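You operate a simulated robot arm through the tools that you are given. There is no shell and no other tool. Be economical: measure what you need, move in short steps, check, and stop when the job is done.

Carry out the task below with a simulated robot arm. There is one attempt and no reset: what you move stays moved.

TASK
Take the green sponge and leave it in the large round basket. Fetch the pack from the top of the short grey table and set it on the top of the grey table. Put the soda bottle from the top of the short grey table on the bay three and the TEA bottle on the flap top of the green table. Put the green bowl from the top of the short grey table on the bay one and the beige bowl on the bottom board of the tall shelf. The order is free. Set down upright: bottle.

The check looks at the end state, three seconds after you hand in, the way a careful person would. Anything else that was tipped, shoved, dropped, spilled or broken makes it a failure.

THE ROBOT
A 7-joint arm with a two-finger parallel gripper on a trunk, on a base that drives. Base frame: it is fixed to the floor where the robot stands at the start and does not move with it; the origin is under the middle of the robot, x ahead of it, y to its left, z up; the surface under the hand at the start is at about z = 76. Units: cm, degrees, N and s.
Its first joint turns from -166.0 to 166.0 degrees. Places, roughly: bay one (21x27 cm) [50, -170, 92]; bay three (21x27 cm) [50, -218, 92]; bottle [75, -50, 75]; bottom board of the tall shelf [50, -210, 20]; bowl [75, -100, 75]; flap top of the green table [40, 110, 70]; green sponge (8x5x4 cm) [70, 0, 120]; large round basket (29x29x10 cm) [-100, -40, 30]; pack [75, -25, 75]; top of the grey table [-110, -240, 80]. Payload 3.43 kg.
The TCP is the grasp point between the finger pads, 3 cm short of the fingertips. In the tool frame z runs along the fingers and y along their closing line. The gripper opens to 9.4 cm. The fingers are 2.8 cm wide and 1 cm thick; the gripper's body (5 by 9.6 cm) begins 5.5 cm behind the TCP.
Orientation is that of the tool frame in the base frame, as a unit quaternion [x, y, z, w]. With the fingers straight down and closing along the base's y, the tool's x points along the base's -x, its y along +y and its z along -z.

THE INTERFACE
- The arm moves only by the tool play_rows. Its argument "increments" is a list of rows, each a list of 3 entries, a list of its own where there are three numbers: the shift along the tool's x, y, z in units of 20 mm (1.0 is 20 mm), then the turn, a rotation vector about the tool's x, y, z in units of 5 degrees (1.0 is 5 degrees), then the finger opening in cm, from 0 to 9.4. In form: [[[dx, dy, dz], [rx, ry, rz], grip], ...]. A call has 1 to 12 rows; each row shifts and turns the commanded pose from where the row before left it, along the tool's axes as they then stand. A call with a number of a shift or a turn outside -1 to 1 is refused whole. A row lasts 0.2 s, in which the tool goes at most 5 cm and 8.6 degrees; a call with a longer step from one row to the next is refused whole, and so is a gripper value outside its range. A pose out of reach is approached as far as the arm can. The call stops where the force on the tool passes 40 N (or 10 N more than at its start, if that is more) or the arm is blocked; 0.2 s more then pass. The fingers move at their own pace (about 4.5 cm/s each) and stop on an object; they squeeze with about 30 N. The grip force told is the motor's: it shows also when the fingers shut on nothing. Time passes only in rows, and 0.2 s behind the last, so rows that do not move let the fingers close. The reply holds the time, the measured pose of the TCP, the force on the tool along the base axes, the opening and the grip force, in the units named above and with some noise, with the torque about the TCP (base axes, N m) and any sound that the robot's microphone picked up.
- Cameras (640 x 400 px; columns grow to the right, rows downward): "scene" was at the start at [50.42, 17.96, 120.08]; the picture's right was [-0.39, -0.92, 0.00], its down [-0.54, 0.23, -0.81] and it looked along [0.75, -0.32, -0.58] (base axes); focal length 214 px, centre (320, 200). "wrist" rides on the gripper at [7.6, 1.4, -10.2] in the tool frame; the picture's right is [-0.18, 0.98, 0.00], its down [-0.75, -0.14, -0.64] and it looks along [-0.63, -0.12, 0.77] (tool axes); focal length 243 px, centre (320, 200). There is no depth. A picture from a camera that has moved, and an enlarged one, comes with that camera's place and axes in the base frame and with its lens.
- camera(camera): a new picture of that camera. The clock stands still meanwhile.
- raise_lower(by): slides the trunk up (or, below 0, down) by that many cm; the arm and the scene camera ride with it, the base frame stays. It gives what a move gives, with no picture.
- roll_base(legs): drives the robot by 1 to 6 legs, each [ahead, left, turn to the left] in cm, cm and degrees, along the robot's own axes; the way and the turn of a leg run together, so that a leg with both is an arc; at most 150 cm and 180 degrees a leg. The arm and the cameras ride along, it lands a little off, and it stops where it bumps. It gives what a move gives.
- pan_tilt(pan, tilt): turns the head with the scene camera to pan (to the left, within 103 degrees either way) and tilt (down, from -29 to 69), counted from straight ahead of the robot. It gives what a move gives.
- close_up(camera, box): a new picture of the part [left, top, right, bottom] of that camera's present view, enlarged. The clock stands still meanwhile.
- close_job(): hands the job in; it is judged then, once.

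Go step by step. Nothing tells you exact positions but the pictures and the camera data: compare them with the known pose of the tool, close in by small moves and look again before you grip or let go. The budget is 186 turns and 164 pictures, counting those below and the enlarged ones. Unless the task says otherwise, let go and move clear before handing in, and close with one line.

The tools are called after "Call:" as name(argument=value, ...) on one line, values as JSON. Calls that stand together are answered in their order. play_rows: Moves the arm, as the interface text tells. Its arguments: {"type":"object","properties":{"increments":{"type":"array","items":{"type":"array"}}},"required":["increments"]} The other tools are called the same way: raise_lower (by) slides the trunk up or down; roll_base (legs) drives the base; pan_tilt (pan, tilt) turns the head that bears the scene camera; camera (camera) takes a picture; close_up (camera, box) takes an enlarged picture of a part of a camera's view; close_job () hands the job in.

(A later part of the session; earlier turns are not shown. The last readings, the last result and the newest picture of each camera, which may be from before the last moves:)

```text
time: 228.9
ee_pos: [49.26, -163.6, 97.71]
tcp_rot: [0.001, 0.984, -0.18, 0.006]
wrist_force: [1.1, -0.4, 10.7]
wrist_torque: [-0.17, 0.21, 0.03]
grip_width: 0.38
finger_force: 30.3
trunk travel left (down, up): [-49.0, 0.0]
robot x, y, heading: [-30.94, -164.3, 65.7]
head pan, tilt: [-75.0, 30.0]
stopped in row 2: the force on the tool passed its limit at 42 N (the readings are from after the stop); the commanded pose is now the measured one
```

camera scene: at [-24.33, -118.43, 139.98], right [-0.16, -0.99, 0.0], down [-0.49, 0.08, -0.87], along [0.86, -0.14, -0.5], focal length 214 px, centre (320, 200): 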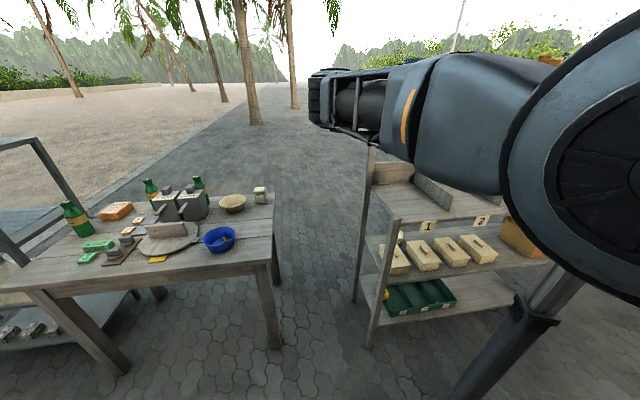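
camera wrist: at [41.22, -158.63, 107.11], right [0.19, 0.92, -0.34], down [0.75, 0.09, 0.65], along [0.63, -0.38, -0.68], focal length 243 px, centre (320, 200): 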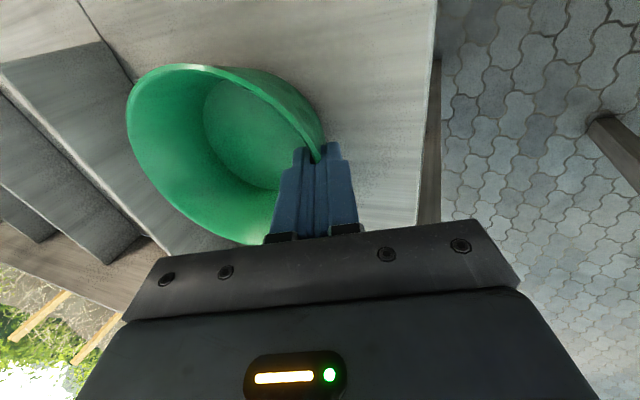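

The bowl sits on the bay floor. I ease off, open and withdraw along the wall.

Call:
play_rows(increments=[[[0, -0.05, -0.12], [0, 0, 0], 0], [[0, 0, 0], [0, 0, 0], 1.5], [[0, 0, 0], [0, 0, 0], 3.5], [[0, 0, 0], [0, 0, 0], 3.5], [[0, 0, 0], [0, 0, 0], 3.5], [[0, 0, -0.4], [0, 0, 0], 3.5], [[0, 0, -0.5], [0, 0, 0], 3.5], [[0, 0, -1], [0, 0, 0], 3.5], [[0, 0, -1], [0, 0, 0], 3.5], [[0, -0.3, -0.95], [0, 0, 0], 3.5], [[0, -0.3, -0.95], [0, 0, 0], 3.5], [[0, -0.3, -0.95], [0, 0, 0], 3.5]])

Call:
camera(camera="wrist")

```text
time: 231.5
ee_pos: [48.86, -161.23, 109.27]
tcp_rot: [0.0, 0.984, -0.179, 0.005]
wrist_force: [0.3, 0.0, 0.3]
wrist_torque: [-0.01, 0.02, 0.03]
grip_width: 3.52
finger_force: 0.1
trunk travel left (down, up): [-49.0, 0.0]
robot x, y, heading: [-30.9, -164.17, 66.1]
head pan, tilt: [-75.0, 30.0]
```

```text
72 pictures are left
camera wrist: at [41.38, -156.36, 118.31], right [0.19, 0.92, -0.34], down [0.75, 0.09, 0.66], along [0.64, -0.38, -0.67], focal length 243 px, centre (320, 200)
```

wrist: 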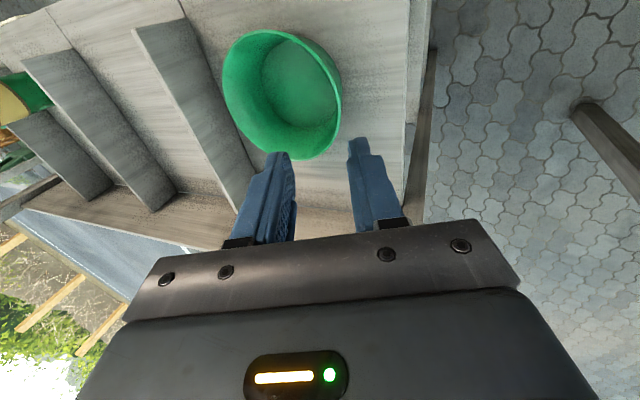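

The green bowl sits in bay one. Now the beige bowl: I'll grip its near rim with the hand turned 90° and leaning along its wall. I drive back to the table and re-orient the hand high above it.

Call:
play_rows(increments=[[[0, -0.34, -0.94], [0, 0, 0], 5], [[0, -0.34, -0.94], [0, 0, 0], 5], [[0, -0.34, -0.94], [0, 0, 0], 5], [[0, -0.34, -0.94], [0, 0, 0], 5], [[0, -0.34, -0.94], [0, 0, 0], 5]])

Call:
roll_base(legs=[[67.6, 30.1, 0], [11, -24.7, 0]])

Call:
play_rows(increments=[[[0, 0, 0], [-1, 0, 0], 5], [[0, 0, 0], [-1, 0, 0], 5], [[0, 0, 0], [-1, 0, 0], 5], [[0, 0, 0], [-1, 0, 0], 5], [[0, 0, 0], [0, 0, -1], 5], [[0, 0, 0], [0, 0, -1], 5], [[0, 0, 0], [0, 0, -1], 5], [[0, 0, 0], [0, 0, -1], 5], [[0, 0, 0], [0, 0, -1], 5], [[0, 0, 0], [0, 0, -1], 5], [[0, 0, 0], [0, 0, -1], 5], [[0, 0, 0], [0, 0, -1], 5]])

Call:
play_rows(increments=[[[0, 0, 0], [0, 0, -1], 5], [[0, 0, 0], [0, 0, -1], 5], [[0, 0, 0], [0, 0, -1], 5], [[0, 0, 0], [0, 0, -1], 5], [[0, 0, 0], [0, 0, -1], 5], [[0, 0, 0], [0, 0, -1], 5], [[0, 0, 0], [0, 0, -1], 5], [[0, 0, 0], [0, 0, -1], 5], [[0, 0, 0], [0, 0, -1], 5], [[0, 0, 0], [0, 0, -1], 5], [[0, 0, 0], [0, 0, 0], 5]])

Call:
camera(camera="wrist")

Call:
close_up(camera="scene", box=[300, 100, 540, 250])

```text
time: 232.7
ee_pos: [48.9, -161.22, 119.25]
tcp_rot: [0.001, 0.984, -0.18, 0.005]
wrist_force: [0.0, 0.1, -0.3]
wrist_torque: [0.01, 0.01, -0.01]
grip_width: 4.97
finger_force: 0.1
trunk travel left (down, up): [-49.0, 0.0]
robot x, y, heading: [-31.36, -163.92, 66.0]
head pan, tilt: [-75.0, 30.0]
```

```text
time: 238.2
ee_pos: [75.36, -85.17, 119.2]
tcp_rot: [-0.005, 0.984, -0.179, 0.006]
wrist_force: [-0.2, -0.1, 0.2]
wrist_torque: [-0.01, -0.01, 0.04]
grip_width: 5.0
finger_force: 0.0
trunk travel left (down, up): [-49.0, 0.0]
robot x, y, heading: [-4.35, -88.72, 66.8]
head pan, tilt: [-75.0, 30.0]
```

```text
time: 240.8
ee_pos: [75.3, -85.18, 119.21]
tcp_rot: [-0.348, 0.938, -0.008, 0.003]
wrist_force: [0.5, 0.1, 0.2]
wrist_torque: [-0.02, -0.02, -0.02]
grip_width: 5.0
finger_force: 0.0
trunk travel left (down, up): [-49.0, 0.0]
robot x, y, heading: [-4.05, -89.02, 66.8]
head pan, tilt: [-75.0, 30.0]
```

```text
time: 243.2
ee_pos: [75.27, -85.16, 119.3]
tcp_rot: [0.711, -0.703, 0.008, 0.0]
wrist_force: [-1.1, -0.2, 0.7]
wrist_torque: [0.0, 0.03, -0.02]
grip_width: 4.99
finger_force: 0.1
trunk travel left (down, up): [-49.0, 0.0]
robot x, y, heading: [-4.36, -89.14, 66.7]
head pan, tilt: [-75.0, 30.0]
```

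```text
71 pictures are left
camera wrist: at [74.06, -92.73, 129.64], right [-0.99, 0.17, -0.01], down [0.12, 0.76, 0.64], along [0.12, 0.62, -0.77], focal length 243 px, centre (320, 200)
```

wrist: 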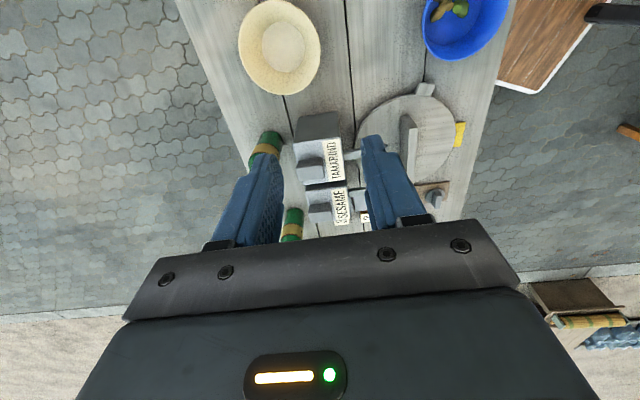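

```text
2.67 times, centred on (420, 175) of scene
camera zoom: at [1.63, -43.28, 139.98], right [-0.14, -0.99, 0.0], down [-0.49, 0.07, -0.87], along [0.86, -0.12, -0.5], focal length 572 px, centre (53, 267)
```

zoom: 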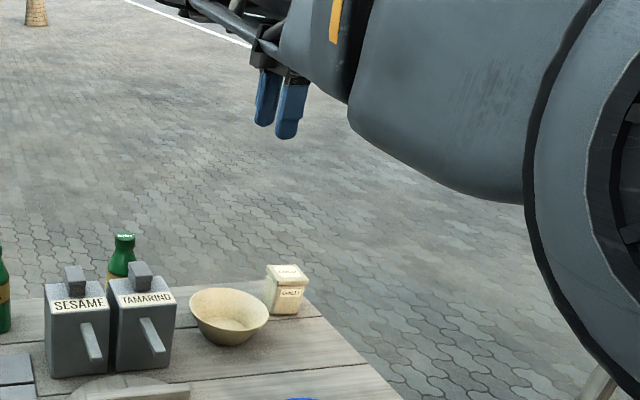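

The beige bowl is centred at (82.8, -88), radius 7, rim z≈81.3, wall slope ≈30°. I lower the trunk, tilt the tool 30° forward and come down toward the near rim.

Call:
raise_lower(by=-19)

Call:
play_rows(increments=[[[0.7, 0, 0], [1, 0, 0], 3.5], [[0.7, 0, 0], [1, 0, 0], 3.5], [[0, 0, 0], [1, 0, 0], 3.5], [[0, 0, 0], [1, 0, 0], 3.5], [[0, 0, 0], [1, 0, 0], 3.5], [[0, 0, 0], [1, 0, 0], 3.5], [[0, 0.3, 0.95], [0, 0, 0], 3.5], [[0, 0.5, 0.866], [0, 0, 0], 3.5], [[0, 0.5, 0.866], [0, 0, 0], 3.5], [[0, 0.5, 0.866], [0, 0, 0], 3.5], [[0, 0.5, 0.866], [0, 0, 0], 3.5]])

Call:
camera(camera="wrist")

Call:
camera(camera="scene")

```text
time: 245.3
ee_pos: [75.42, -85.33, 100.15]
tcp_rot: [0.712, -0.703, 0.008, 0.0]
wrist_force: [0.2, 1.0, -0.5]
wrist_torque: [0.01, 0.01, 0.01]
grip_width: 5.0
finger_force: 0.0
trunk travel left (down, up): [-30.0, 19.0]
robot x, y, heading: [-4.67, -89.02, 66.8]
head pan, tilt: [-75.0, 30.0]
```

```text
time: 247.7
ee_pos: [75.9, -88.0, 90.39]
tcp_rot: [0.687, -0.677, 0.189, -0.184]
wrist_force: [-0.2, -0.4, 0.2]
wrist_torque: [0.03, 0.04, -0.01]
grip_width: 3.52
finger_force: 0.0
trunk travel left (down, up): [-30.0, 19.0]
robot x, y, heading: [-4.66, -89.18, 66.8]
head pan, tilt: [-75.0, 30.0]
```

```text
69 pictures are left
camera wrist: at [69.71, -95.65, 98.54], right [-0.85, 0.17, -0.5], down [-0.21, 0.76, 0.62], along [0.48, 0.63, -0.61], focal length 243 px, centre (320, 200)
```

wrist: 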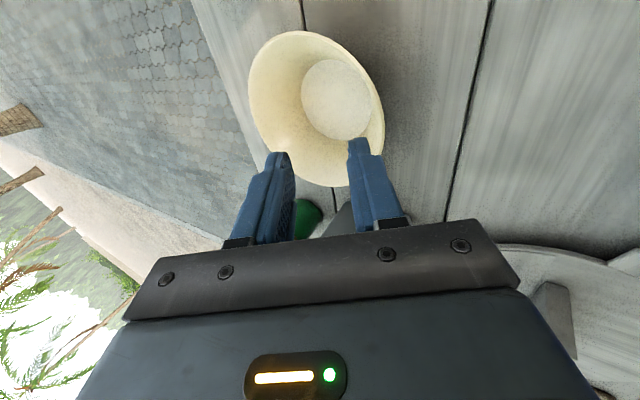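

```text
68 pictures are left
camera scene: at [1.61, -43.28, 120.99], right [-0.14, -0.99, 0.0], down [-0.49, 0.07, -0.87], along [0.86, -0.12, -0.5], focal length 214 px, centre (320, 200)
```

scene: 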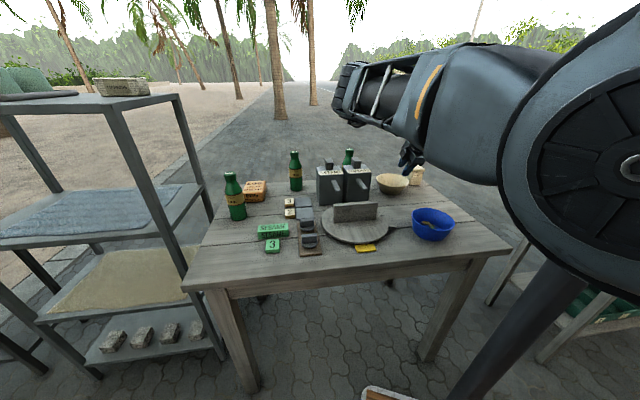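

The rim lies right between the fingers' line. I lower onto it, grip and lift.

Call:
play_rows(increments=[[[0, 0.5, 0.866], [0, 0, 0], 3.5], [[0, 0.5, 0.866], [0, 0, 0], 3.5], [[0, 0.5, 0.866], [0, 0, 0], 3.5], [[0, 0.5, 0.866], [0, 0, 0], 3.5], [[0, 0.25, 0.43], [0, 0, 0], 3.5], [[0, 0, 0], [0, 0, 0], 3.5]])

Call:
camera(camera="wrist")

```text
time: 249.1
ee_pos: [76.15, -88.14, 81.39]
tcp_rot: [0.686, -0.678, 0.19, -0.184]
wrist_force: [-1.4, -0.2, 1.9]
wrist_torque: [0.01, 0.03, 0.02]
grip_width: 3.52
finger_force: 0.5
trunk travel left (down, up): [-30.0, 19.0]
robot x, y, heading: [-4.66, -89.11, 66.7]
head pan, tilt: [-75.0, 30.0]
```

```text
67 pictures are left
camera wrist: at [69.83, -95.82, 89.55], right [-0.85, 0.17, -0.5], down [-0.21, 0.76, 0.62], along [0.48, 0.63, -0.61], focal length 243 px, centre (320, 200)
```

wrist: 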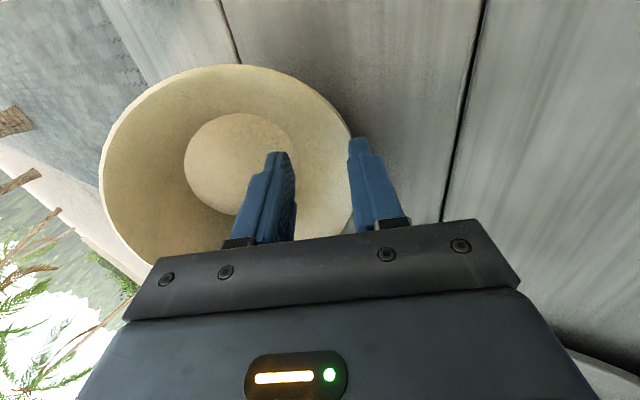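

The outer finger is already at the rim, so I centre the hand 1.3 cm toward the robot, then close and lift.

Call:
play_rows(increments=[[[0, 0.56, -0.32], [0, 0, 0], 3.5], [[0, 0, 0], [0, 0, 0], 0], [[0, 0, 0], [0, 0, 0], 0], [[0, 0, 0], [0, 0, 0], 0], [[0, 0, 0], [0, 0, 0], 0], [[0, 0, 0], [0, 0, 0], 0], [[0, -0.15, -0.26], [0, 0, 0], 0], [[0, -0.15, -0.26], [0, 0, 0], 0], [[0, -0.15, -0.26], [0, 0, 0], 0], [[0, -0.15, -0.26], [0, 0, 0], 0]])

Call:
camera(camera="wrist")

Call:
close_up(camera="scene", box=[340, 120, 480, 220])

```text
time: 251.3
ee_pos: [74.73, -88.27, 83.72]
tcp_rot: [0.687, -0.678, 0.189, -0.183]
wrist_force: [1.1, -0.9, -0.2]
wrist_torque: [-0.09, -0.03, -0.03]
grip_width: 0.58
finger_force: 29.6
trunk travel left (down, up): [-30.0, 19.0]
robot x, y, heading: [-4.68, -89.37, 66.7]
head pan, tilt: [-75.0, 30.0]
```

```text
66 pictures are left
camera wrist: at [68.53, -95.82, 91.96], right [-0.85, 0.17, -0.5], down [-0.21, 0.76, 0.62], along [0.48, 0.63, -0.61], focal length 243 px, centre (320, 200)
```

wrist: 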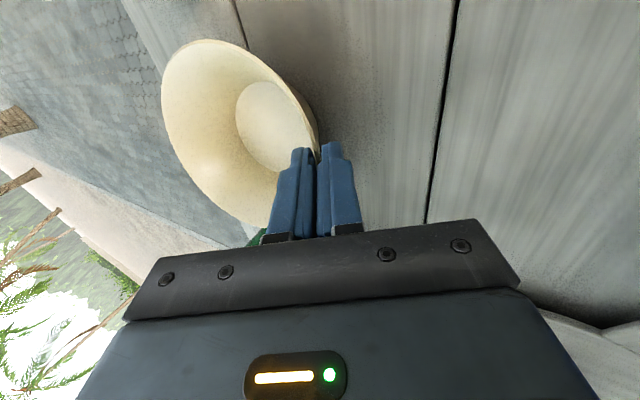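

```text
4.00 times, centred on (410, 170) of scene
camera zoom: at [1.63, -43.29, 120.98], right [-0.14, -0.99, 0.0], down [-0.49, 0.07, -0.87], along [0.86, -0.12, -0.5], focal length 858 px, centre (-40, 320)
```

zoom: 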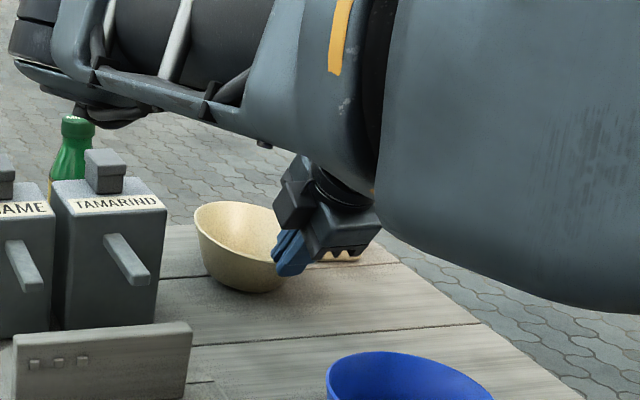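

The beige bowl is held. I raise it, back away from the table, and swing the arm left relative to the robot so I can drive down the corridor lengthwise with the bowl in front of the shelf.

Call:
raise_lower(by=19)

Call:
roll_base(legs=[[-15.3, 22.8, 0]])

Call:
play_rows(increments=[[[-1, 0, 0], [0, -0.142, -0.246], 0], [[-1, 0, 0], [0, -0.142, -0.246], 0], [[-1, 0, 0], [0, -0.142, -0.246], 0], [[-1, 0, 0], [0, -0.142, -0.246], 0], [[-1, 0, 0], [0, -0.142, -0.246], 0], [[-1, 0, 0], [0, -0.142, -0.246], 0], [[-1, 0, 0], [0, -0.142, -0.246], 0], [[-1, 0, 0], [0, -0.142, -0.246], 0], [[-1, 0, 0], [0, -0.142, -0.246], 0], [[-1, 0, 0], [0, -0.142, -0.246], 0], [[-1, 0, 0], [0, -0.142, -0.246], 0], [[-1, 0, 0], [0, -0.142, -0.246], 0]])

Call:
play_rows(increments=[[[-1, 0, 0], [0, -0.142, -0.246], 0], [[-1, 0, 0], [0, -0.142, -0.246], 0], [[-1, 0, 0], [0, -0.142, -0.246], 0], [[-1, 0, 0], [0, -0.142, -0.246], 0], [[-1, 0, 0], [0, -0.142, -0.246], 0], [[-1, 0, 0], [0, -0.142, -0.246], 0], [[-1, 0, 0], [0, -0.142, -0.246], 0], [[-1, 0, 0], [0, -0.142, -0.246], 0], [[-1, 0, 0], [0, -0.142, -0.246], 0], [[-1, 0, 0], [0, -0.142, -0.246], 0], [[-1, 0, 0], [0, -0.142, -0.246], 0], [[-1, 0, 0], [0, -0.142, -0.246], 0]])

Call:
pan_tilt(pan=-30, tilt=30)

Call:
camera(camera="scene")

```text
time: 253.4
ee_pos: [74.76, -88.23, 102.72]
tcp_rot: [0.687, -0.677, 0.189, -0.184]
wrist_force: [0.4, 0.3, -2.4]
wrist_torque: [0.01, 0.19, 0.02]
grip_width: 0.52
finger_force: 29.8
trunk travel left (down, up): [-49.0, 0.0]
robot x, y, heading: [-4.58, -89.55, 66.5]
head pan, tilt: [-75.0, 30.0]
```

```text
time: 255.3
ee_pos: [48.19, -93.64, 102.76]
tcp_rot: [0.686, -0.678, 0.19, -0.184]
wrist_force: [-0.7, -0.5, -2.8]
wrist_torque: [0.02, 0.2, 0.02]
grip_width: 0.56
finger_force: 29.8
trunk travel left (down, up): [-49.0, 0.0]
robot x, y, heading: [-31.2, -94.64, 66.8]
head pan, tilt: [-75.0, 30.0]
```

```text
time: 257.9
ee_pos: [44.84, -70.19, 102.6]
tcp_rot: [0.78, -0.569, 0.159, -0.207]
wrist_force: [0.9, 0.3, -2.8]
wrist_torque: [-0.04, 0.18, 0.0]
grip_width: 0.54
finger_force: 30.2
trunk travel left (down, up): [-49.0, 0.0]
robot x, y, heading: [-31.15, -94.29, 66.4]
head pan, tilt: [-75.0, 30.0]
```

```text
time: 260.5
ee_pos: [34.4, -48.19, 102.19]
tcp_rot: [0.855, -0.448, 0.128, -0.227]
wrist_force: [0.5, 0.3, -3.0]
wrist_torque: [-0.1, 0.14, -0.01]
grip_width: 0.53
finger_force: 30.2
trunk travel left (down, up): [-49.0, 0.0]
robot x, y, heading: [-31.03, -94.18, 66.2]
head pan, tilt: [-75.0, 30.0]
```

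```text
time: 261.6
ee_pos: [34.36, -48.27, 102.18]
tcp_rot: [0.856, -0.447, 0.127, -0.227]
wrist_force: [0.5, 0.3, -2.0]
wrist_torque: [-0.14, 0.15, 0.0]
grip_width: 0.5
finger_force: 30.0
trunk travel left (down, up): [-49.0, 0.0]
robot x, y, heading: [-31.0, -94.8, 66.9]
head pan, tilt: [-30.0, 30.0]
```

```text
64 pictures are left
camera scene: at [-26.54, -41.77, 139.98], right [0.59, -0.8, 0.0], down [-0.4, -0.3, -0.87], along [0.7, 0.51, -0.5], focal length 214 px, centre (320, 200)
```

scene: 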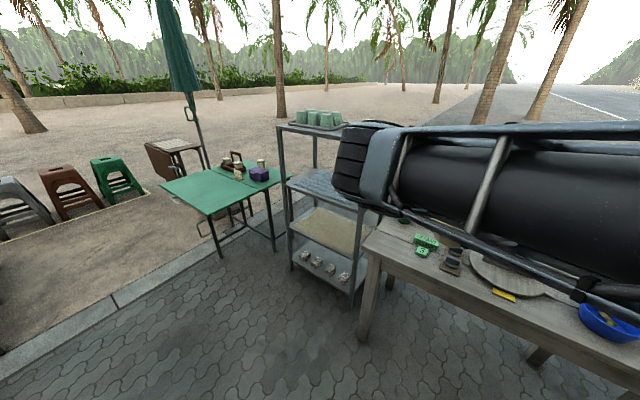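

Now I turn to face along the corridor and back down it to about (-21, -288).

Call:
roll_base(legs=[[0, 0, 23.5], [-97, -5, 0], [-96, -5, 0]])

Call:
pan_tilt(pan=-70, tilt=40)

Call:
camera(camera="scene")

Call:
camera(camera="wrist")

```text
time: 272.5
ee_pos: [21.82, -217.27, 102.17]
tcp_rot: [0.929, -0.263, 0.079, -0.247]
wrist_force: [0.4, 1.3, -2.6]
wrist_torque: [-0.17, 0.07, -0.01]
grip_width: 0.46
finger_force: 30.3
trunk travel left (down, up): [-49.0, 0.0]
robot x, y, heading: [-19.68, -285.91, 90.0]
head pan, tilt: [-30.0, 30.0]
```

```text
time: 273.5
ee_pos: [21.88, -217.23, 102.26]
tcp_rot: [0.929, -0.262, 0.078, -0.248]
wrist_force: [0.1, 0.2, -2.6]
wrist_torque: [-0.13, 0.13, -0.02]
grip_width: 0.48
finger_force: 29.7
trunk travel left (down, up): [-49.0, 0.0]
robot x, y, heading: [-19.92, -285.16, 90.0]
head pan, tilt: [-70.0, 40.0]
```

```text
63 pictures are left
camera scene: at [-33.18, -240.74, 138.45], right [0.35, -0.94, 0.0], down [-0.6, -0.22, -0.77], along [0.72, 0.26, -0.64], focal length 214 px, centre (320, 200)
```

scene: 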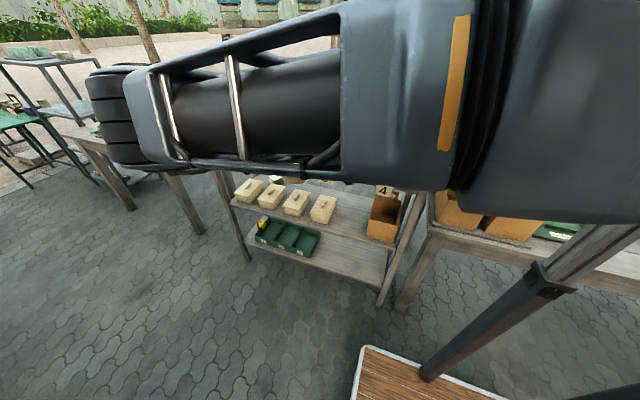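

```text
62 pictures are left
camera wrist: at [24.92, -226.64, 110.49], right [-0.6, -0.63, -0.5], down [-0.75, 0.23, 0.61], along [-0.27, 0.74, -0.61], focal length 243 px, centre (320, 200)
```

wrist: 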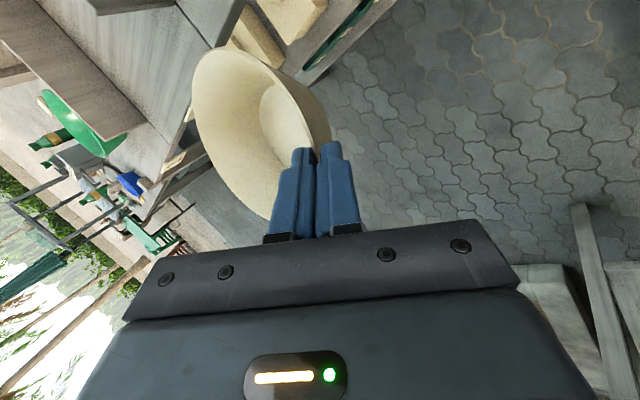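

The bowl has sagged slightly forward in the grip but is secure. I step left a bit, then lower the trunk fully in front of the shelf.

Call:
roll_base(legs=[[0, 5, 0]])

Call:
raise_lower(by=-49)

Call:
camera(camera="wrist")

Call:
camera(camera="scene")

```text
time: 274.5
ee_pos: [16.61, -217.28, 102.2]
tcp_rot: [0.929, -0.262, 0.078, -0.248]
wrist_force: [-0.6, -0.7, -3.0]
wrist_torque: [-0.19, 0.08, 0.0]
grip_width: 0.5
finger_force: 30.2
trunk travel left (down, up): [-49.0, 0.0]
robot x, y, heading: [-24.62, -285.8, 90.2]
head pan, tilt: [-70.0, 40.0]
```

```text
refused: -49 is not a number from -40 to 40
```

```text
61 pictures are left
camera wrist: at [19.85, -226.64, 110.48], right [-0.6, -0.63, -0.5], down [-0.75, 0.23, 0.62], along [-0.27, 0.74, -0.61], focal length 243 px, centre (320, 200)
```

wrist: 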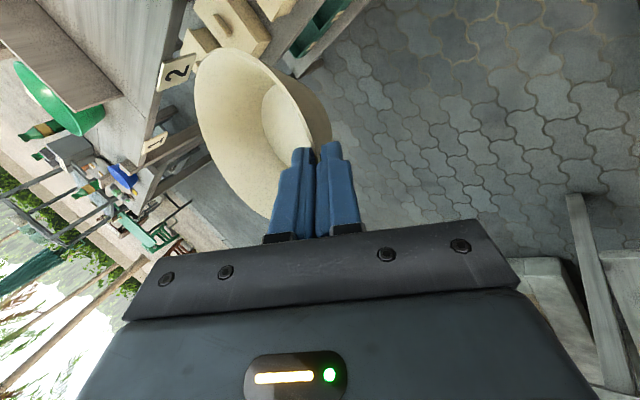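

```text
60 pictures are left
camera scene: at [-38.24, -240.77, 138.45], right [0.34, -0.94, 0.0], down [-0.6, -0.22, -0.77], along [0.72, 0.26, -0.64], focal length 214 px, centre (320, 200)
```

scene: 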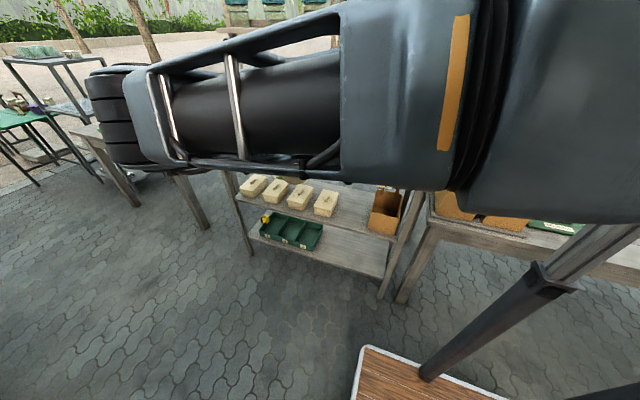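

Call:
raise_lower(by=-40)

Call:
raise_lower(by=-9)

Call:
camera(camera="wrist")

Call:
camera(camera="scene")

```text
time: 278.3
ee_pos: [16.63, -217.29, 62.23]
tcp_rot: [0.929, -0.262, 0.078, -0.248]
wrist_force: [0.8, -0.2, 0.5]
wrist_torque: [-0.04, 0.01, 0.0]
grip_width: 0.0
finger_force: 29.8
trunk travel left (down, up): [-9.0, 40.0]
robot x, y, heading: [-24.88, -285.95, 90.0]
head pan, tilt: [-70.0, 40.0]
```

```text
time: 279.5
ee_pos: [16.68, -217.18, 53.14]
tcp_rot: [0.93, -0.262, 0.079, -0.247]
wrist_force: [-1.0, -0.1, -0.2]
wrist_torque: [0.01, -0.03, -0.02]
grip_width: 0.0
finger_force: 29.8
trunk travel left (down, up): [0.0, 49.0]
robot x, y, heading: [-24.99, -285.7, 90.2]
head pan, tilt: [-70.0, 40.0]
```

```text
59 pictures are left
camera wrist: at [19.83, -226.65, 61.5], right [-0.6, -0.63, -0.5], down [-0.75, 0.23, 0.61], along [-0.27, 0.74, -0.61], focal length 243 px, centre (320, 200)
```

wrist: 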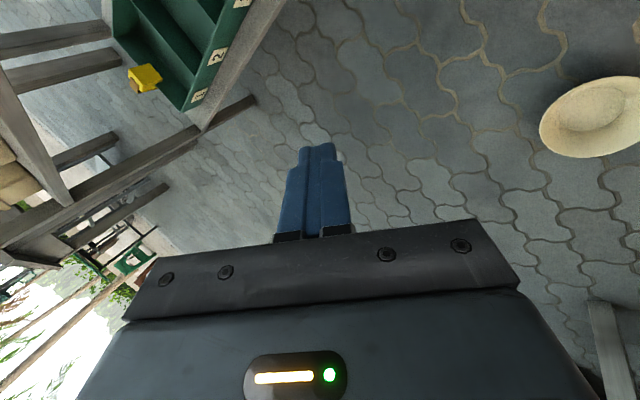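

```text
58 pictures are left
camera scene: at [-38.26, -240.78, 89.45], right [0.34, -0.94, 0.0], down [-0.6, -0.22, -0.77], along [0.72, 0.26, -0.64], focal length 214 px, centre (320, 200)
```

scene: 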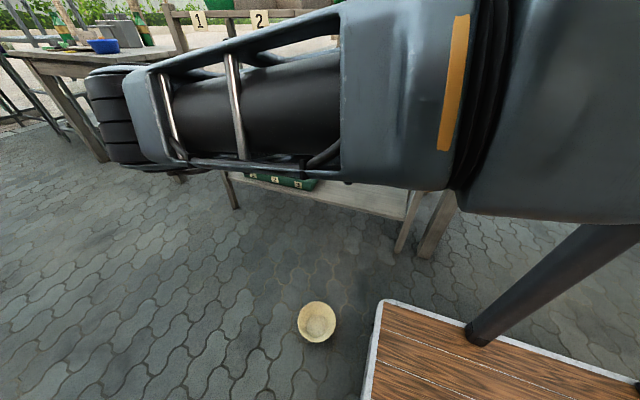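

The bowl slipped out on the way down and now stands upright on the floor at about (-8.7, -228.6). I'll recover it; first I test whether the arm can reach floor level in this posture.

Call:
close_up(camera="scene", box=[260, 270, 380, 370])

Call:
play_rows(increments=[[[0, 0.5, 0.866], [0, 0, 0], 3], [[0, 0.5, 0.866], [0, 0, 0], 3], [[0, 0.5, 0.866], [0, 0, 0], 3], [[0, 0.5, 0.866], [0, 0, 0], 3], [[0, 0.5, 0.866], [0, 0, 0], 3], [[0, 0.5, 0.866], [0, 0, 0], 3], [[0, 0.5, 0.866], [0, 0, 0], 3], [[0, 0.5, 0.866], [0, 0, 0], 3], [[0, 0.5, 0.866], [0, 0, 0], 3], [[0, 0.5, 0.866], [0, 0, 0], 3], [[0, 0.5, 0.866], [0, 0, 0], 3], [[0, 0.5, 0.866], [0, 0, 0], 3]])

Call:
play_rows(increments=[[[0, 0.5, 0.866], [0, 0, 0], 3], [[0, 0.5, 0.866], [0, 0, 0], 3], [[0, 0.5, 0.866], [0, 0, 0], 3], [[0, 0.5, 0.866], [0, 0, 0], 3], [[0, 0.5, 0.866], [0, 0, 0], 3], [[0, 0.5, 0.866], [0, 0, 0], 3], [[0, 0.5, 0.866], [0, 0, 0], 3], [[0, 0.5, 0.866], [0, 0, 0], 3]])

Call:
camera(camera="scene")

```text
4.00 times, centred on (320, 320) of scene
camera zoom: at [-38.26, -240.78, 89.45], right [0.34, -0.94, 0.0], down [-0.6, -0.22, -0.77], along [0.72, 0.26, -0.64], focal length 858 px, centre (320, -280)
```

zoom: 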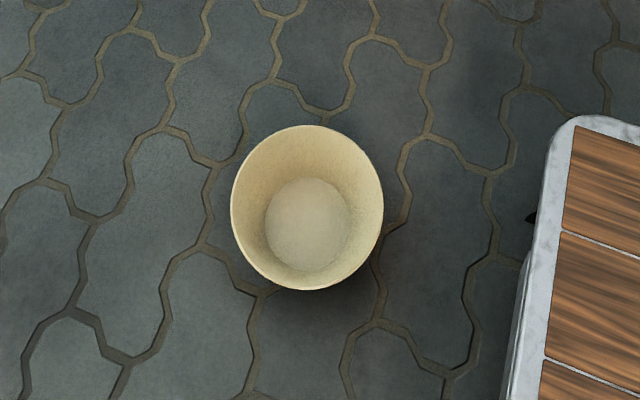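

```text
time: 282.1
ee_pos: [17.15, -217.31, 29.11]
tcp_rot: [0.929, -0.263, 0.078, -0.247]
wrist_force: [-0.4, 0.5, -0.1]
wrist_torque: [0.03, 0.04, 0.0]
grip_width: 2.99
finger_force: 0.0
trunk travel left (down, up): [0.0, 49.0]
robot x, y, heading: [-24.69, -285.23, 90.0]
head pan, tilt: [-70.0, 40.0]
```

```text
time: 283.9
ee_pos: [17.26, -217.6, 13.28]
tcp_rot: [0.929, -0.263, 0.077, -0.249]
wrist_force: [-0.2, 0.7, 0.1]
wrist_torque: [0.01, -0.03, 0.01]
grip_width: 3.0
finger_force: 0.0
trunk travel left (down, up): [0.0, 49.0]
robot x, y, heading: [-24.65, -285.82, 90.4]
head pan, tilt: [-70.0, 40.0]
```

```text
56 pictures are left
camera scene: at [-38.27, -240.78, 89.45], right [0.34, -0.94, 0.0], down [-0.6, -0.22, -0.77], along [0.72, 0.26, -0.64], focal length 214 px, centre (320, 200)
```

scene: 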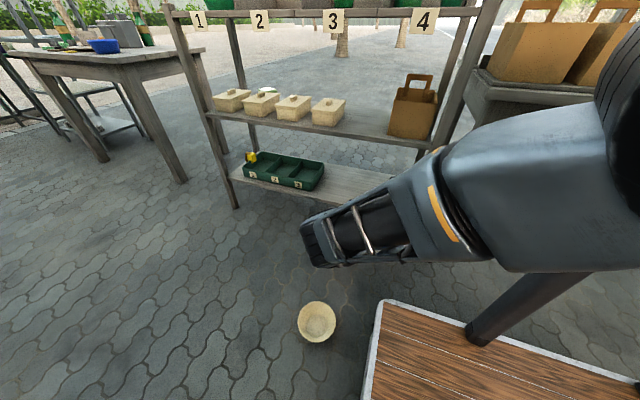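

The arm reaches the floor fine and the bowl is intact. I extend a bit, then drive so the hand comes over the bowl's near rim.

Call:
play_rows(increments=[[[-0.48, -0.63, 0.37], [0, 0, 0], 3], [[-0.48, -0.63, 0.37], [0, 0, 0], 3], [[-0.48, -0.63, 0.37], [0, 0, 0], 3], [[-0.48, -0.63, 0.37], [0, 0, 0], 3]])

Call:
roll_base(legs=[[-24, 0, 0], [0, 30, 0]])

Call:
camera(camera="wrist")

Call:
camera(camera="scene")

```text
time: 284.9
ee_pos: [17.1, -212.13, 13.21]
tcp_rot: [0.929, -0.262, 0.079, -0.247]
wrist_force: [-0.6, -0.3, -0.4]
wrist_torque: [-0.01, 0.02, -0.01]
grip_width: 2.99
finger_force: 0.1
out of reach, approached as far as the arm can: row 4
trunk travel left (down, up): [0.0, 49.0]
robot x, y, heading: [-24.44, -285.42, 90.5]
head pan, tilt: [-70.0, 40.0]
```

```text
time: 287.9
ee_pos: [-2.87, -236.11, 13.28]
tcp_rot: [0.929, -0.266, 0.078, -0.247]
wrist_force: [0.3, 0.2, -0.6]
wrist_torque: [0.04, 0.01, 0.01]
grip_width: 3.01
finger_force: 0.1
trunk travel left (down, up): [0.0, 49.0]
robot x, y, heading: [-44.93, -309.56, 89.9]
head pan, tilt: [-70.0, 40.0]
stopped in leg 2: the robot was blocked; the commanded pose is now the measured one
```

```text
55 pictures are left
camera wrist: at [0.29, -245.53, 21.5], right [-0.6, -0.63, -0.5], down [-0.75, 0.24, 0.61], along [-0.27, 0.74, -0.61], focal length 243 px, centre (320, 200)
```

wrist: 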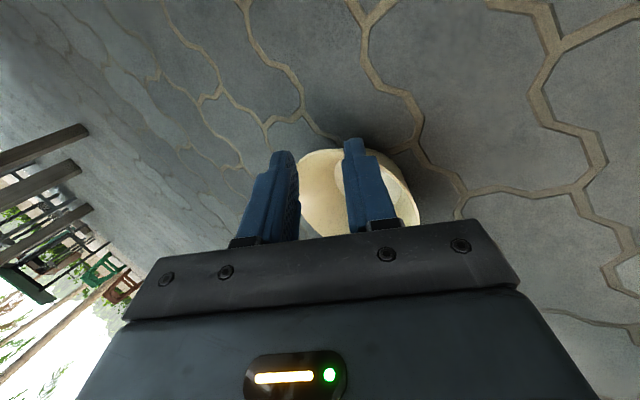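

```text
54 pictures are left
camera scene: at [-58.31, -264.42, 89.45], right [0.34, -0.94, 0.0], down [-0.6, -0.22, -0.77], along [0.72, 0.26, -0.64], focal length 214 px, centre (320, 200)
```

scene: 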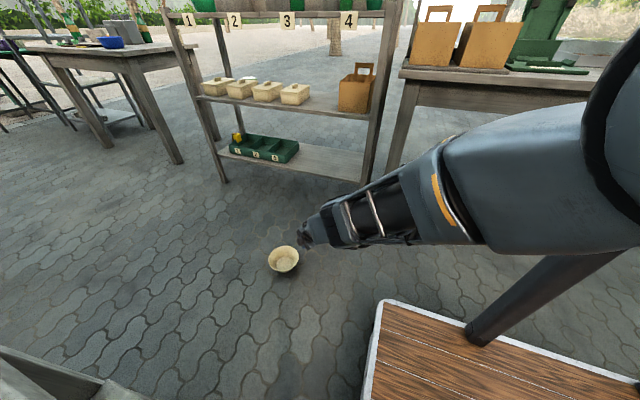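

The head is right next to the grey table, so I back off to the right a little and shift the hand over the rim with the arm instead.

Call:
roll_base(legs=[[0, -4, 0]])

Call:
play_rows(increments=[[[-0.837, 0.473, -0.275], [0, 0, 0], 3], [[-0.837, 0.473, -0.275], [0, 0, 0], 3], [[-0.837, 0.473, -0.275], [0, 0, 0], 3], [[-0.837, 0.473, -0.275], [0, 0, 0], 3], [[-0.837, 0.473, -0.275], [0, 0, 0], 3], [[-0.837, 0.473, -0.275], [0, 0, 0], 3], [[-0.837, 0.473, -0.275], [0, 0, 0], 3]])

Call:
camera(camera="wrist")

Call:
pan_tilt(pan=70, tilt=40)

Call:
camera(camera="scene")

```text
time: 288.8
ee_pos: [1.18, -236.18, 13.26]
tcp_rot: [0.929, -0.264, 0.08, -0.247]
wrist_force: [0.1, -0.6, 0.1]
wrist_torque: [-0.02, 0.03, -0.01]
grip_width: 3.02
finger_force: 0.0
trunk travel left (down, up): [0.0, 49.0]
robot x, y, heading: [-41.16, -309.48, 89.8]
head pan, tilt: [-70.0, 40.0]
```

```text
time: 290.4
ee_pos: [-10.58, -235.42, 13.23]
tcp_rot: [0.93, -0.266, 0.079, -0.241]
wrist_force: [0.1, 0.4, -0.4]
wrist_torque: [0.0, 0.02, 0.01]
grip_width: 3.0
finger_force: 0.0
out of reach, approached as far as the arm can: row 6, 7
trunk travel left (down, up): [0.0, 49.0]
robot x, y, heading: [-41.22, -309.25, 89.9]
head pan, tilt: [-70.0, 40.0]
```

```text
53 pictures are left
camera wrist: at [-7.43, -244.84, 21.64], right [-0.61, -0.63, -0.49], down [-0.75, 0.25, 0.62], along [-0.27, 0.74, -0.62], focal length 243 px, centre (320, 200)
```

wrist: 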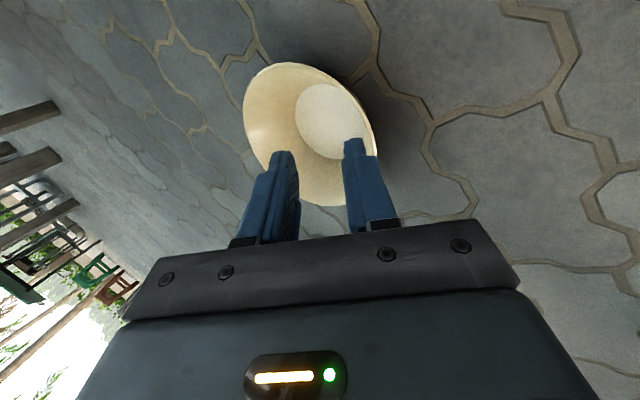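

```text
time: 292.6
ee_pos: [-10.65, -235.34, 13.22]
tcp_rot: [0.93, -0.265, 0.077, -0.242]
wrist_force: [0.5, 0.5, -0.2]
wrist_torque: [-0.01, 0.03, -0.01]
grip_width: 3.01
finger_force: 0.1
trunk travel left (down, up): [0.0, 49.0]
robot x, y, heading: [-40.77, -309.3, 89.7]
head pan, tilt: [70.0, 40.0]
```

```text
52 pictures are left
camera scene: at [-70.34, -264.41, 89.45], right [0.34, 0.94, 0.0], down [0.6, -0.22, -0.77], along [-0.72, 0.26, -0.64], focal length 214 px, centre (320, 200)
```

scene: 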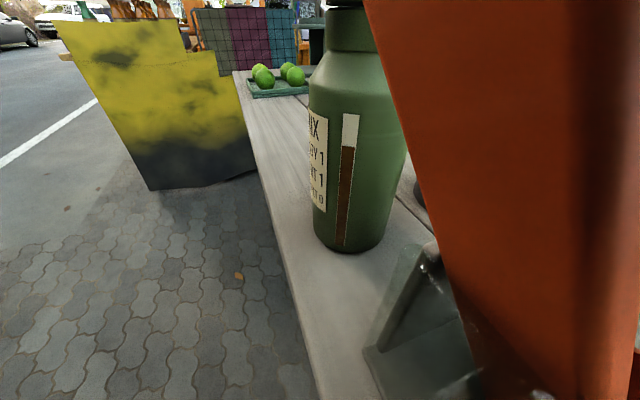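

The head is close to things on the grey table, so I pan it back away, move forward a little, then bring the hand around the rim and look before closing.

Call:
pan_tilt(pan=-70, tilt=45)

Call:
roll_base(legs=[[6, 0, 0]])

Call:
play_rows(increments=[[[0.13, 0.86, 0.03], [0, 0, 0], 3], [[0.13, 0.86, 0.03], [0, 0, 0], 3], [[0.13, 0.86, 0.03], [0, 0, 0], 3], [[0.13, 0.86, 0.03], [0, 0, 0], 3], [[0.13, 0.86, 0.03], [0, 0, 0], 3], [[0, 0, 0], [0, 0, 0], 3]])

Call:
camera(camera="wrist")

```text
time: 294.9
ee_pos: [-10.63, -235.4, 13.24]
tcp_rot: [0.93, -0.266, 0.078, -0.242]
wrist_force: [-0.5, -0.1, 0.3]
wrist_torque: [0.0, 0.0, 0.04]
grip_width: 2.98
finger_force: 0.1
trunk travel left (down, up): [0.0, 49.0]
robot x, y, heading: [-40.79, -309.25, 89.6]
head pan, tilt: [-70.0, 45.0]
```

```text
time: 295.9
ee_pos: [-10.77, -231.17, 13.63]
tcp_rot: [0.93, -0.264, 0.078, -0.244]
wrist_force: [-0.7, -1.1, 0.4]
wrist_torque: [0.0, 0.01, 0.01]
grip_width: 3.02
finger_force: 0.0
trunk travel left (down, up): [0.0, 49.0]
robot x, y, heading: [-41.13, -305.36, 89.9]
head pan, tilt: [-70.0, 45.0]
stopped in leg 1: the robot was blocked; the commanded pose is now the measured one
```

```text
time: 297.3
ee_pos: [-10.76, -230.86, 13.44]
tcp_rot: [0.93, -0.263, 0.077, -0.244]
wrist_force: [0.8, -0.5, -0.2]
wrist_torque: [-0.02, 0.02, -0.02]
grip_width: 3.01
finger_force: 0.0
out of reach, approached as far as the arm can: row 1, 2, 3, 4, 5
trunk travel left (down, up): [0.0, 49.0]
robot x, y, heading: [-40.94, -305.21, 90.2]
head pan, tilt: [-70.0, 45.0]
```

```text
51 pictures are left
camera wrist: at [-7.63, -240.28, 21.89], right [-0.6, -0.63, -0.49], down [-0.75, 0.24, 0.62], along [-0.27, 0.74, -0.62], focal length 243 px, centre (320, 200)
```

wrist: 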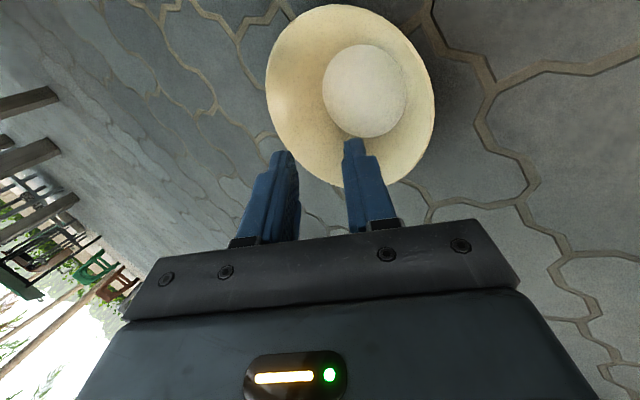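

The arm is at an awkward angle here and the base is hemmed in by the grey table. I'll come at the bowl from the south instead: lift, realign the arm, and reposition to about (-9, -315) turned further left.

Call:
play_rows(increments=[[[0, -0.5, -0.866], [0, 0, 0], 3], [[0, -0.5, -0.866], [0, 0, 0], 3], [[0, -0.5, -0.866], [0, 0, 0], 3], [[0, -0.5, -0.866], [0, 0, 0], 3], [[0.92, -0.07, 0.04], [0, 0, 0], 3], [[0.92, -0.07, 0.04], [0, 0, 0], 3], [[0.92, -0.07, 0.04], [0, 0, 0], 3], [[0.92, -0.07, 0.04], [0, 0, 0], 3], [[0.92, -0.07, 0.04], [0, 0, 0], 3], [[0.92, -0.07, 0.04], [0, 0, 0], 3], [[0.92, -0.07, 0.04], [0, 0, 0], 3], [[0.92, -0.07, 0.04], [0, 0, 0], 3]])

Call:
roll_base(legs=[[-10, -3, 0], [0, -28, 0], [0, 0, 33]])

Call:
camera(camera="wrist")

Call:
camera(camera="scene")

```text
time: 299.9
ee_pos: [2.27, -237.51, 21.66]
tcp_rot: [0.93, -0.263, 0.076, -0.245]
wrist_force: [-0.5, 0.1, 0.1]
wrist_torque: [0.02, 0.0, -0.01]
grip_width: 3.01
finger_force: 0.0
trunk travel left (down, up): [0.0, 49.0]
robot x, y, heading: [-41.05, -305.19, 90.3]
head pan, tilt: [-70.0, 45.0]
```

```text
time: 302.7
ee_pos: [33.08, -247.65, 21.21]
tcp_rot: [0.932, -0.26, 0.07, -0.242]
wrist_force: [-4.5, -2.4, -0.3]
wrist_torque: [0.05, -0.02, -0.01]
grip_width: 2.8
finger_force: 0.1
trunk travel left (down, up): [0.0, 49.0]
robot x, y, heading: [-9.72, -315.24, 90.2]
head pan, tilt: [-70.0, 45.0]
stopped in leg 2: the force on the tool passed its limit at 49 N (the readings are from after the stop); the commanded pose is now the measured one
```

```text
50 pictures are left
camera wrist: at [36.41, -256.8, 29.61], right [-0.6, -0.64, -0.48], down [-0.75, 0.23, 0.62], along [-0.29, 0.73, -0.62], focal length 243 px, centre (320, 200)
```

wrist: 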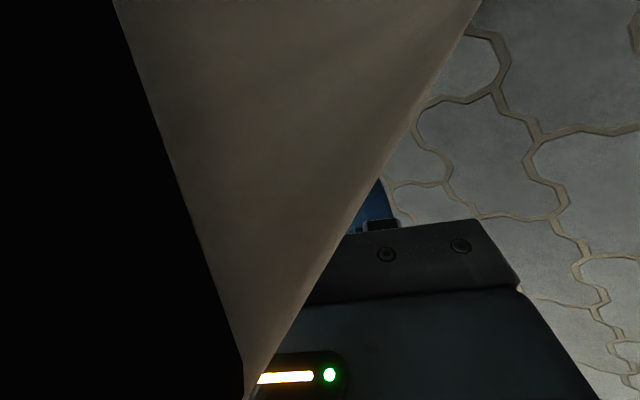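

```text
49 pictures are left
camera scene: at [-23.56, -270.53, 88.71], right [0.34, -0.94, 0.0], down [-0.66, -0.24, -0.71], along [0.66, 0.24, -0.71], focal length 214 px, centre (320, 200)
```

scene: 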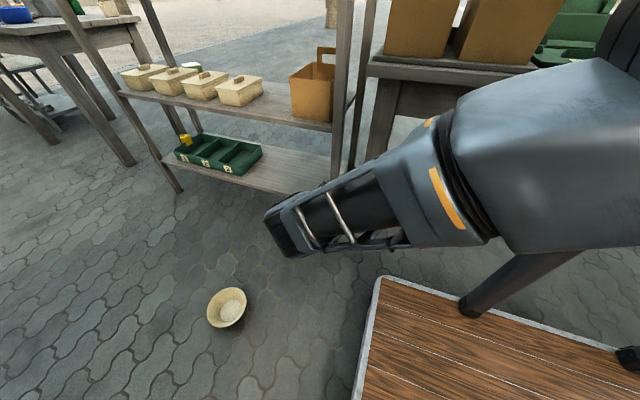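

My hand touched the shelf's front leg; I back away to the left at once, then turn.

Call:
roll_base(legs=[[0, 9, 0], [0, 0, 33]])

Call:
camera(camera="wrist")

Call:
camera(camera="scene")

```text
time: 305.4
ee_pos: [-19.79, -234.99, 21.26]
tcp_rot: [0.967, 0.016, 0.0, -0.253]
wrist_force: [0.1, -0.6, 0.5]
wrist_torque: [-0.03, 0.02, 0.0]
grip_width: 2.98
finger_force: 0.1
trunk travel left (down, up): [0.0, 49.0]
robot x, y, heading: [-18.66, -315.58, 122.7]
head pan, tilt: [-70.0, 45.0]
```

```text
48 pictures are left
camera wrist: at [-11.97, -241.17, 29.67], right [-0.16, -0.86, -0.48], down [-0.75, -0.21, 0.62], along [-0.64, 0.46, -0.62], focal length 243 px, centre (320, 200)
```

wrist: 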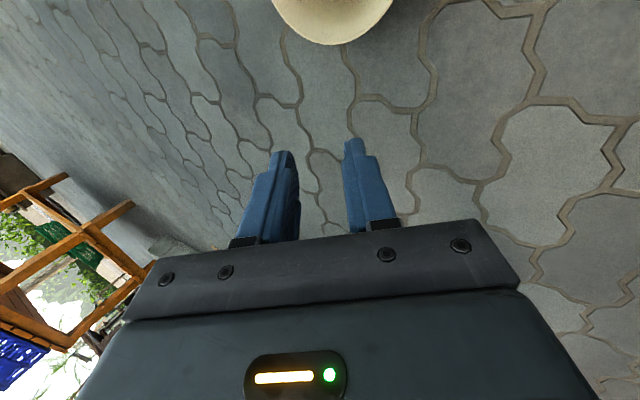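

```text
47 pictures are left
camera scene: at [-54.85, -285.41, 88.72], right [0.8, -0.6, 0.0], down [-0.42, -0.57, -0.71], along [0.42, 0.57, -0.71], focal length 214 px, centre (320, 200)
```

scene: 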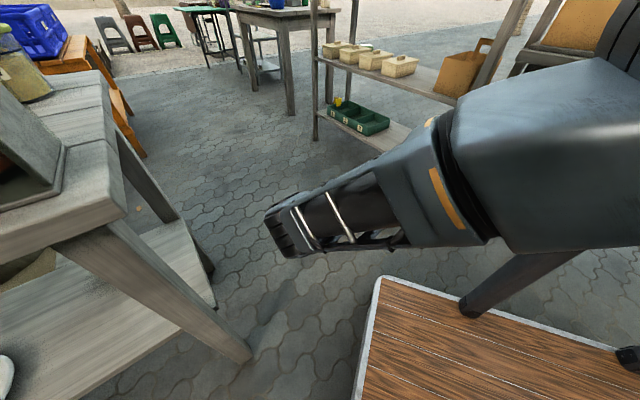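

Now the hand points straight at +y. I shift so it's in line with the bowl's near rim and look.

Call:
roll_base(legs=[[-8.2, -7.6, 0]])

Call:
play_rows(increments=[[[0, 0.49, 0.87], [0, 0, 0], 3], [[0, 0.49, 0.87], [0, 0, 0], 3], [[0, 0.49, 0.87], [0, 0, 0], 3], [[0, 0.49, 0.87], [0, 0, 0], 3], [[0, 0, 0], [0, 0, 0], 3]])

Call:
camera(camera="wrist")

```text
time: 306.8
ee_pos: [-9.51, -237.83, 21.28]
tcp_rot: [0.967, 0.014, 0.001, -0.253]
wrist_force: [0.4, 0.3, -0.7]
wrist_torque: [0.01, 0.02, 0.04]
grip_width: 3.0
finger_force: 0.0
trunk travel left (down, up): [0.0, 49.0]
robot x, y, heading: [-8.17, -318.02, 123.1]
head pan, tilt: [-70.0, 45.0]
stopped in leg 1: the robot was blocked; the commanded pose is now the measured one
```

```text
time: 308.0
ee_pos: [-9.45, -237.87, 13.29]
tcp_rot: [0.967, 0.015, 0.001, -0.253]
wrist_force: [-0.4, 0.1, 0.6]
wrist_torque: [-0.02, 0.0, -0.02]
grip_width: 3.01
finger_force: 0.1
trunk travel left (down, up): [0.0, 49.0]
robot x, y, heading: [-8.54, -318.26, 123.1]
head pan, tilt: [-70.0, 45.0]
```

```text
46 pictures are left
camera wrist: at [-1.58, -243.95, 21.64], right [-0.16, -0.86, -0.48], down [-0.75, -0.21, 0.62], along [-0.64, 0.46, -0.62], focal length 243 px, centre (320, 200)
```

wrist: 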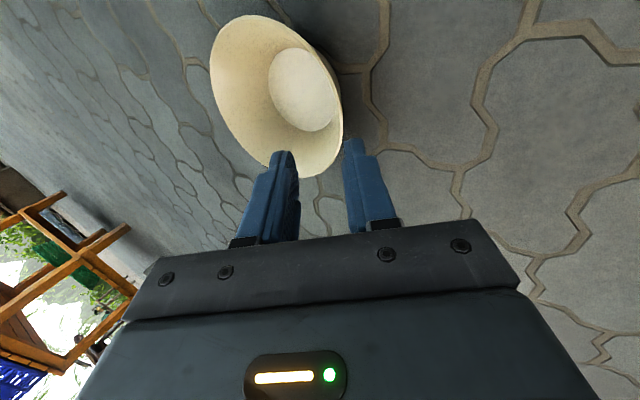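

Aligned. I go down and slide the fingers deep along the near wall.

Call:
play_rows(increments=[[[0.1, 0.38, 0.68], [0, 0, 0], 3], [[0.1, 0.38, 0.68], [0, 0, 0], 3], [[0, 0.37, 0.65], [0, 0, 0], 3], [[0, 0, 0.8], [0, 0, 0], 3], [[0, 0, 0.8], [0, 0, 0], 3], [[0, 0, 0.6], [0, 0, 0], 3], [[0, 0, 0], [0, 0, 0], 3]])

Call:
camera(camera="wrist")

```text
time: 309.6
ee_pos: [-9.58, -238.01, 10.54]
tcp_rot: [0.967, 0.014, 0.0, -0.253]
wrist_force: [0.3, 0.0, -0.2]
wrist_torque: [-0.03, 0.01, 0.0]
grip_width: 3.02
finger_force: 0.0
out of reach, approached as far as the arm can: row 2, 3, 4, 5, 6
trunk travel left (down, up): [0.0, 49.0]
robot x, y, heading: [-8.26, -318.01, 123.2]
head pan, tilt: [-70.0, 45.0]
```

```text
45 pictures are left
camera wrist: at [-1.71, -244.19, 18.87], right [-0.16, -0.86, -0.48], down [-0.75, -0.21, 0.62], along [-0.64, 0.46, -0.62], focal length 243 px, centre (320, 200)
```

wrist: 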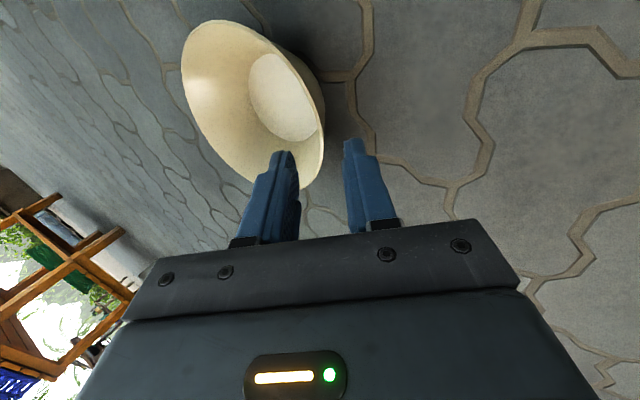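

The floor is just out of reach at this distance, so I pull the hand in and move the base closer.

Call:
play_rows(increments=[[[0, 0.87, -0.49], [0, 0, 0], 3], [[0, 0.87, -0.49], [0, 0, 0], 3], [[0, 0.87, -0.49], [0, 0, 0], 3], [[0, 0.87, -0.49], [0, 0, 0], 3], [[0, 0.87, -0.49], [0, 0, 0], 3], [[0.6, 0, 0], [0, 0, 0], 3], [[0.6, 0, 0], [0, 0, 0], 3], [[0.6, 0, 0], [0, 0, 0], 3], [[0.6, 0, 0], [0, 0, 0], 3], [[0.6, 0, 0], [0, 0, 0], 3]])

Call:
roll_base(legs=[[10, 0, 0]])

Call:
camera(camera="wrist")

```text
time: 311.8
ee_pos: [-3.31, -247.84, 10.47]
tcp_rot: [0.967, 0.015, 0.0, -0.253]
wrist_force: [-1.0, -0.5, 0.1]
wrist_torque: [-0.03, 0.01, 0.02]
grip_width: 3.01
finger_force: 0.0
trunk travel left (down, up): [0.0, 49.0]
robot x, y, heading: [-8.58, -317.94, 122.8]
head pan, tilt: [-70.0, 45.0]
```

```text
time: 312.9
ee_pos: [-8.77, -239.52, 10.39]
tcp_rot: [0.967, 0.013, 0.0, -0.253]
wrist_force: [-0.8, -0.6, -0.7]
wrist_torque: [0.01, -0.01, 0.01]
grip_width: 3.01
finger_force: 0.1
trunk travel left (down, up): [0.0, 49.0]
robot x, y, heading: [-14.13, -309.52, 122.9]
head pan, tilt: [-70.0, 45.0]
```

```text
44 pictures are left
camera wrist: at [-0.95, -245.57, 18.83], right [-0.16, -0.86, -0.48], down [-0.75, -0.21, 0.62], along [-0.64, 0.46, -0.62], focal length 243 px, centre (320, 200)
```

wrist: 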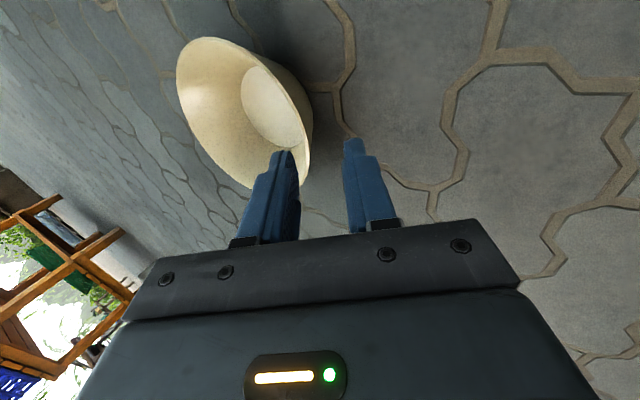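

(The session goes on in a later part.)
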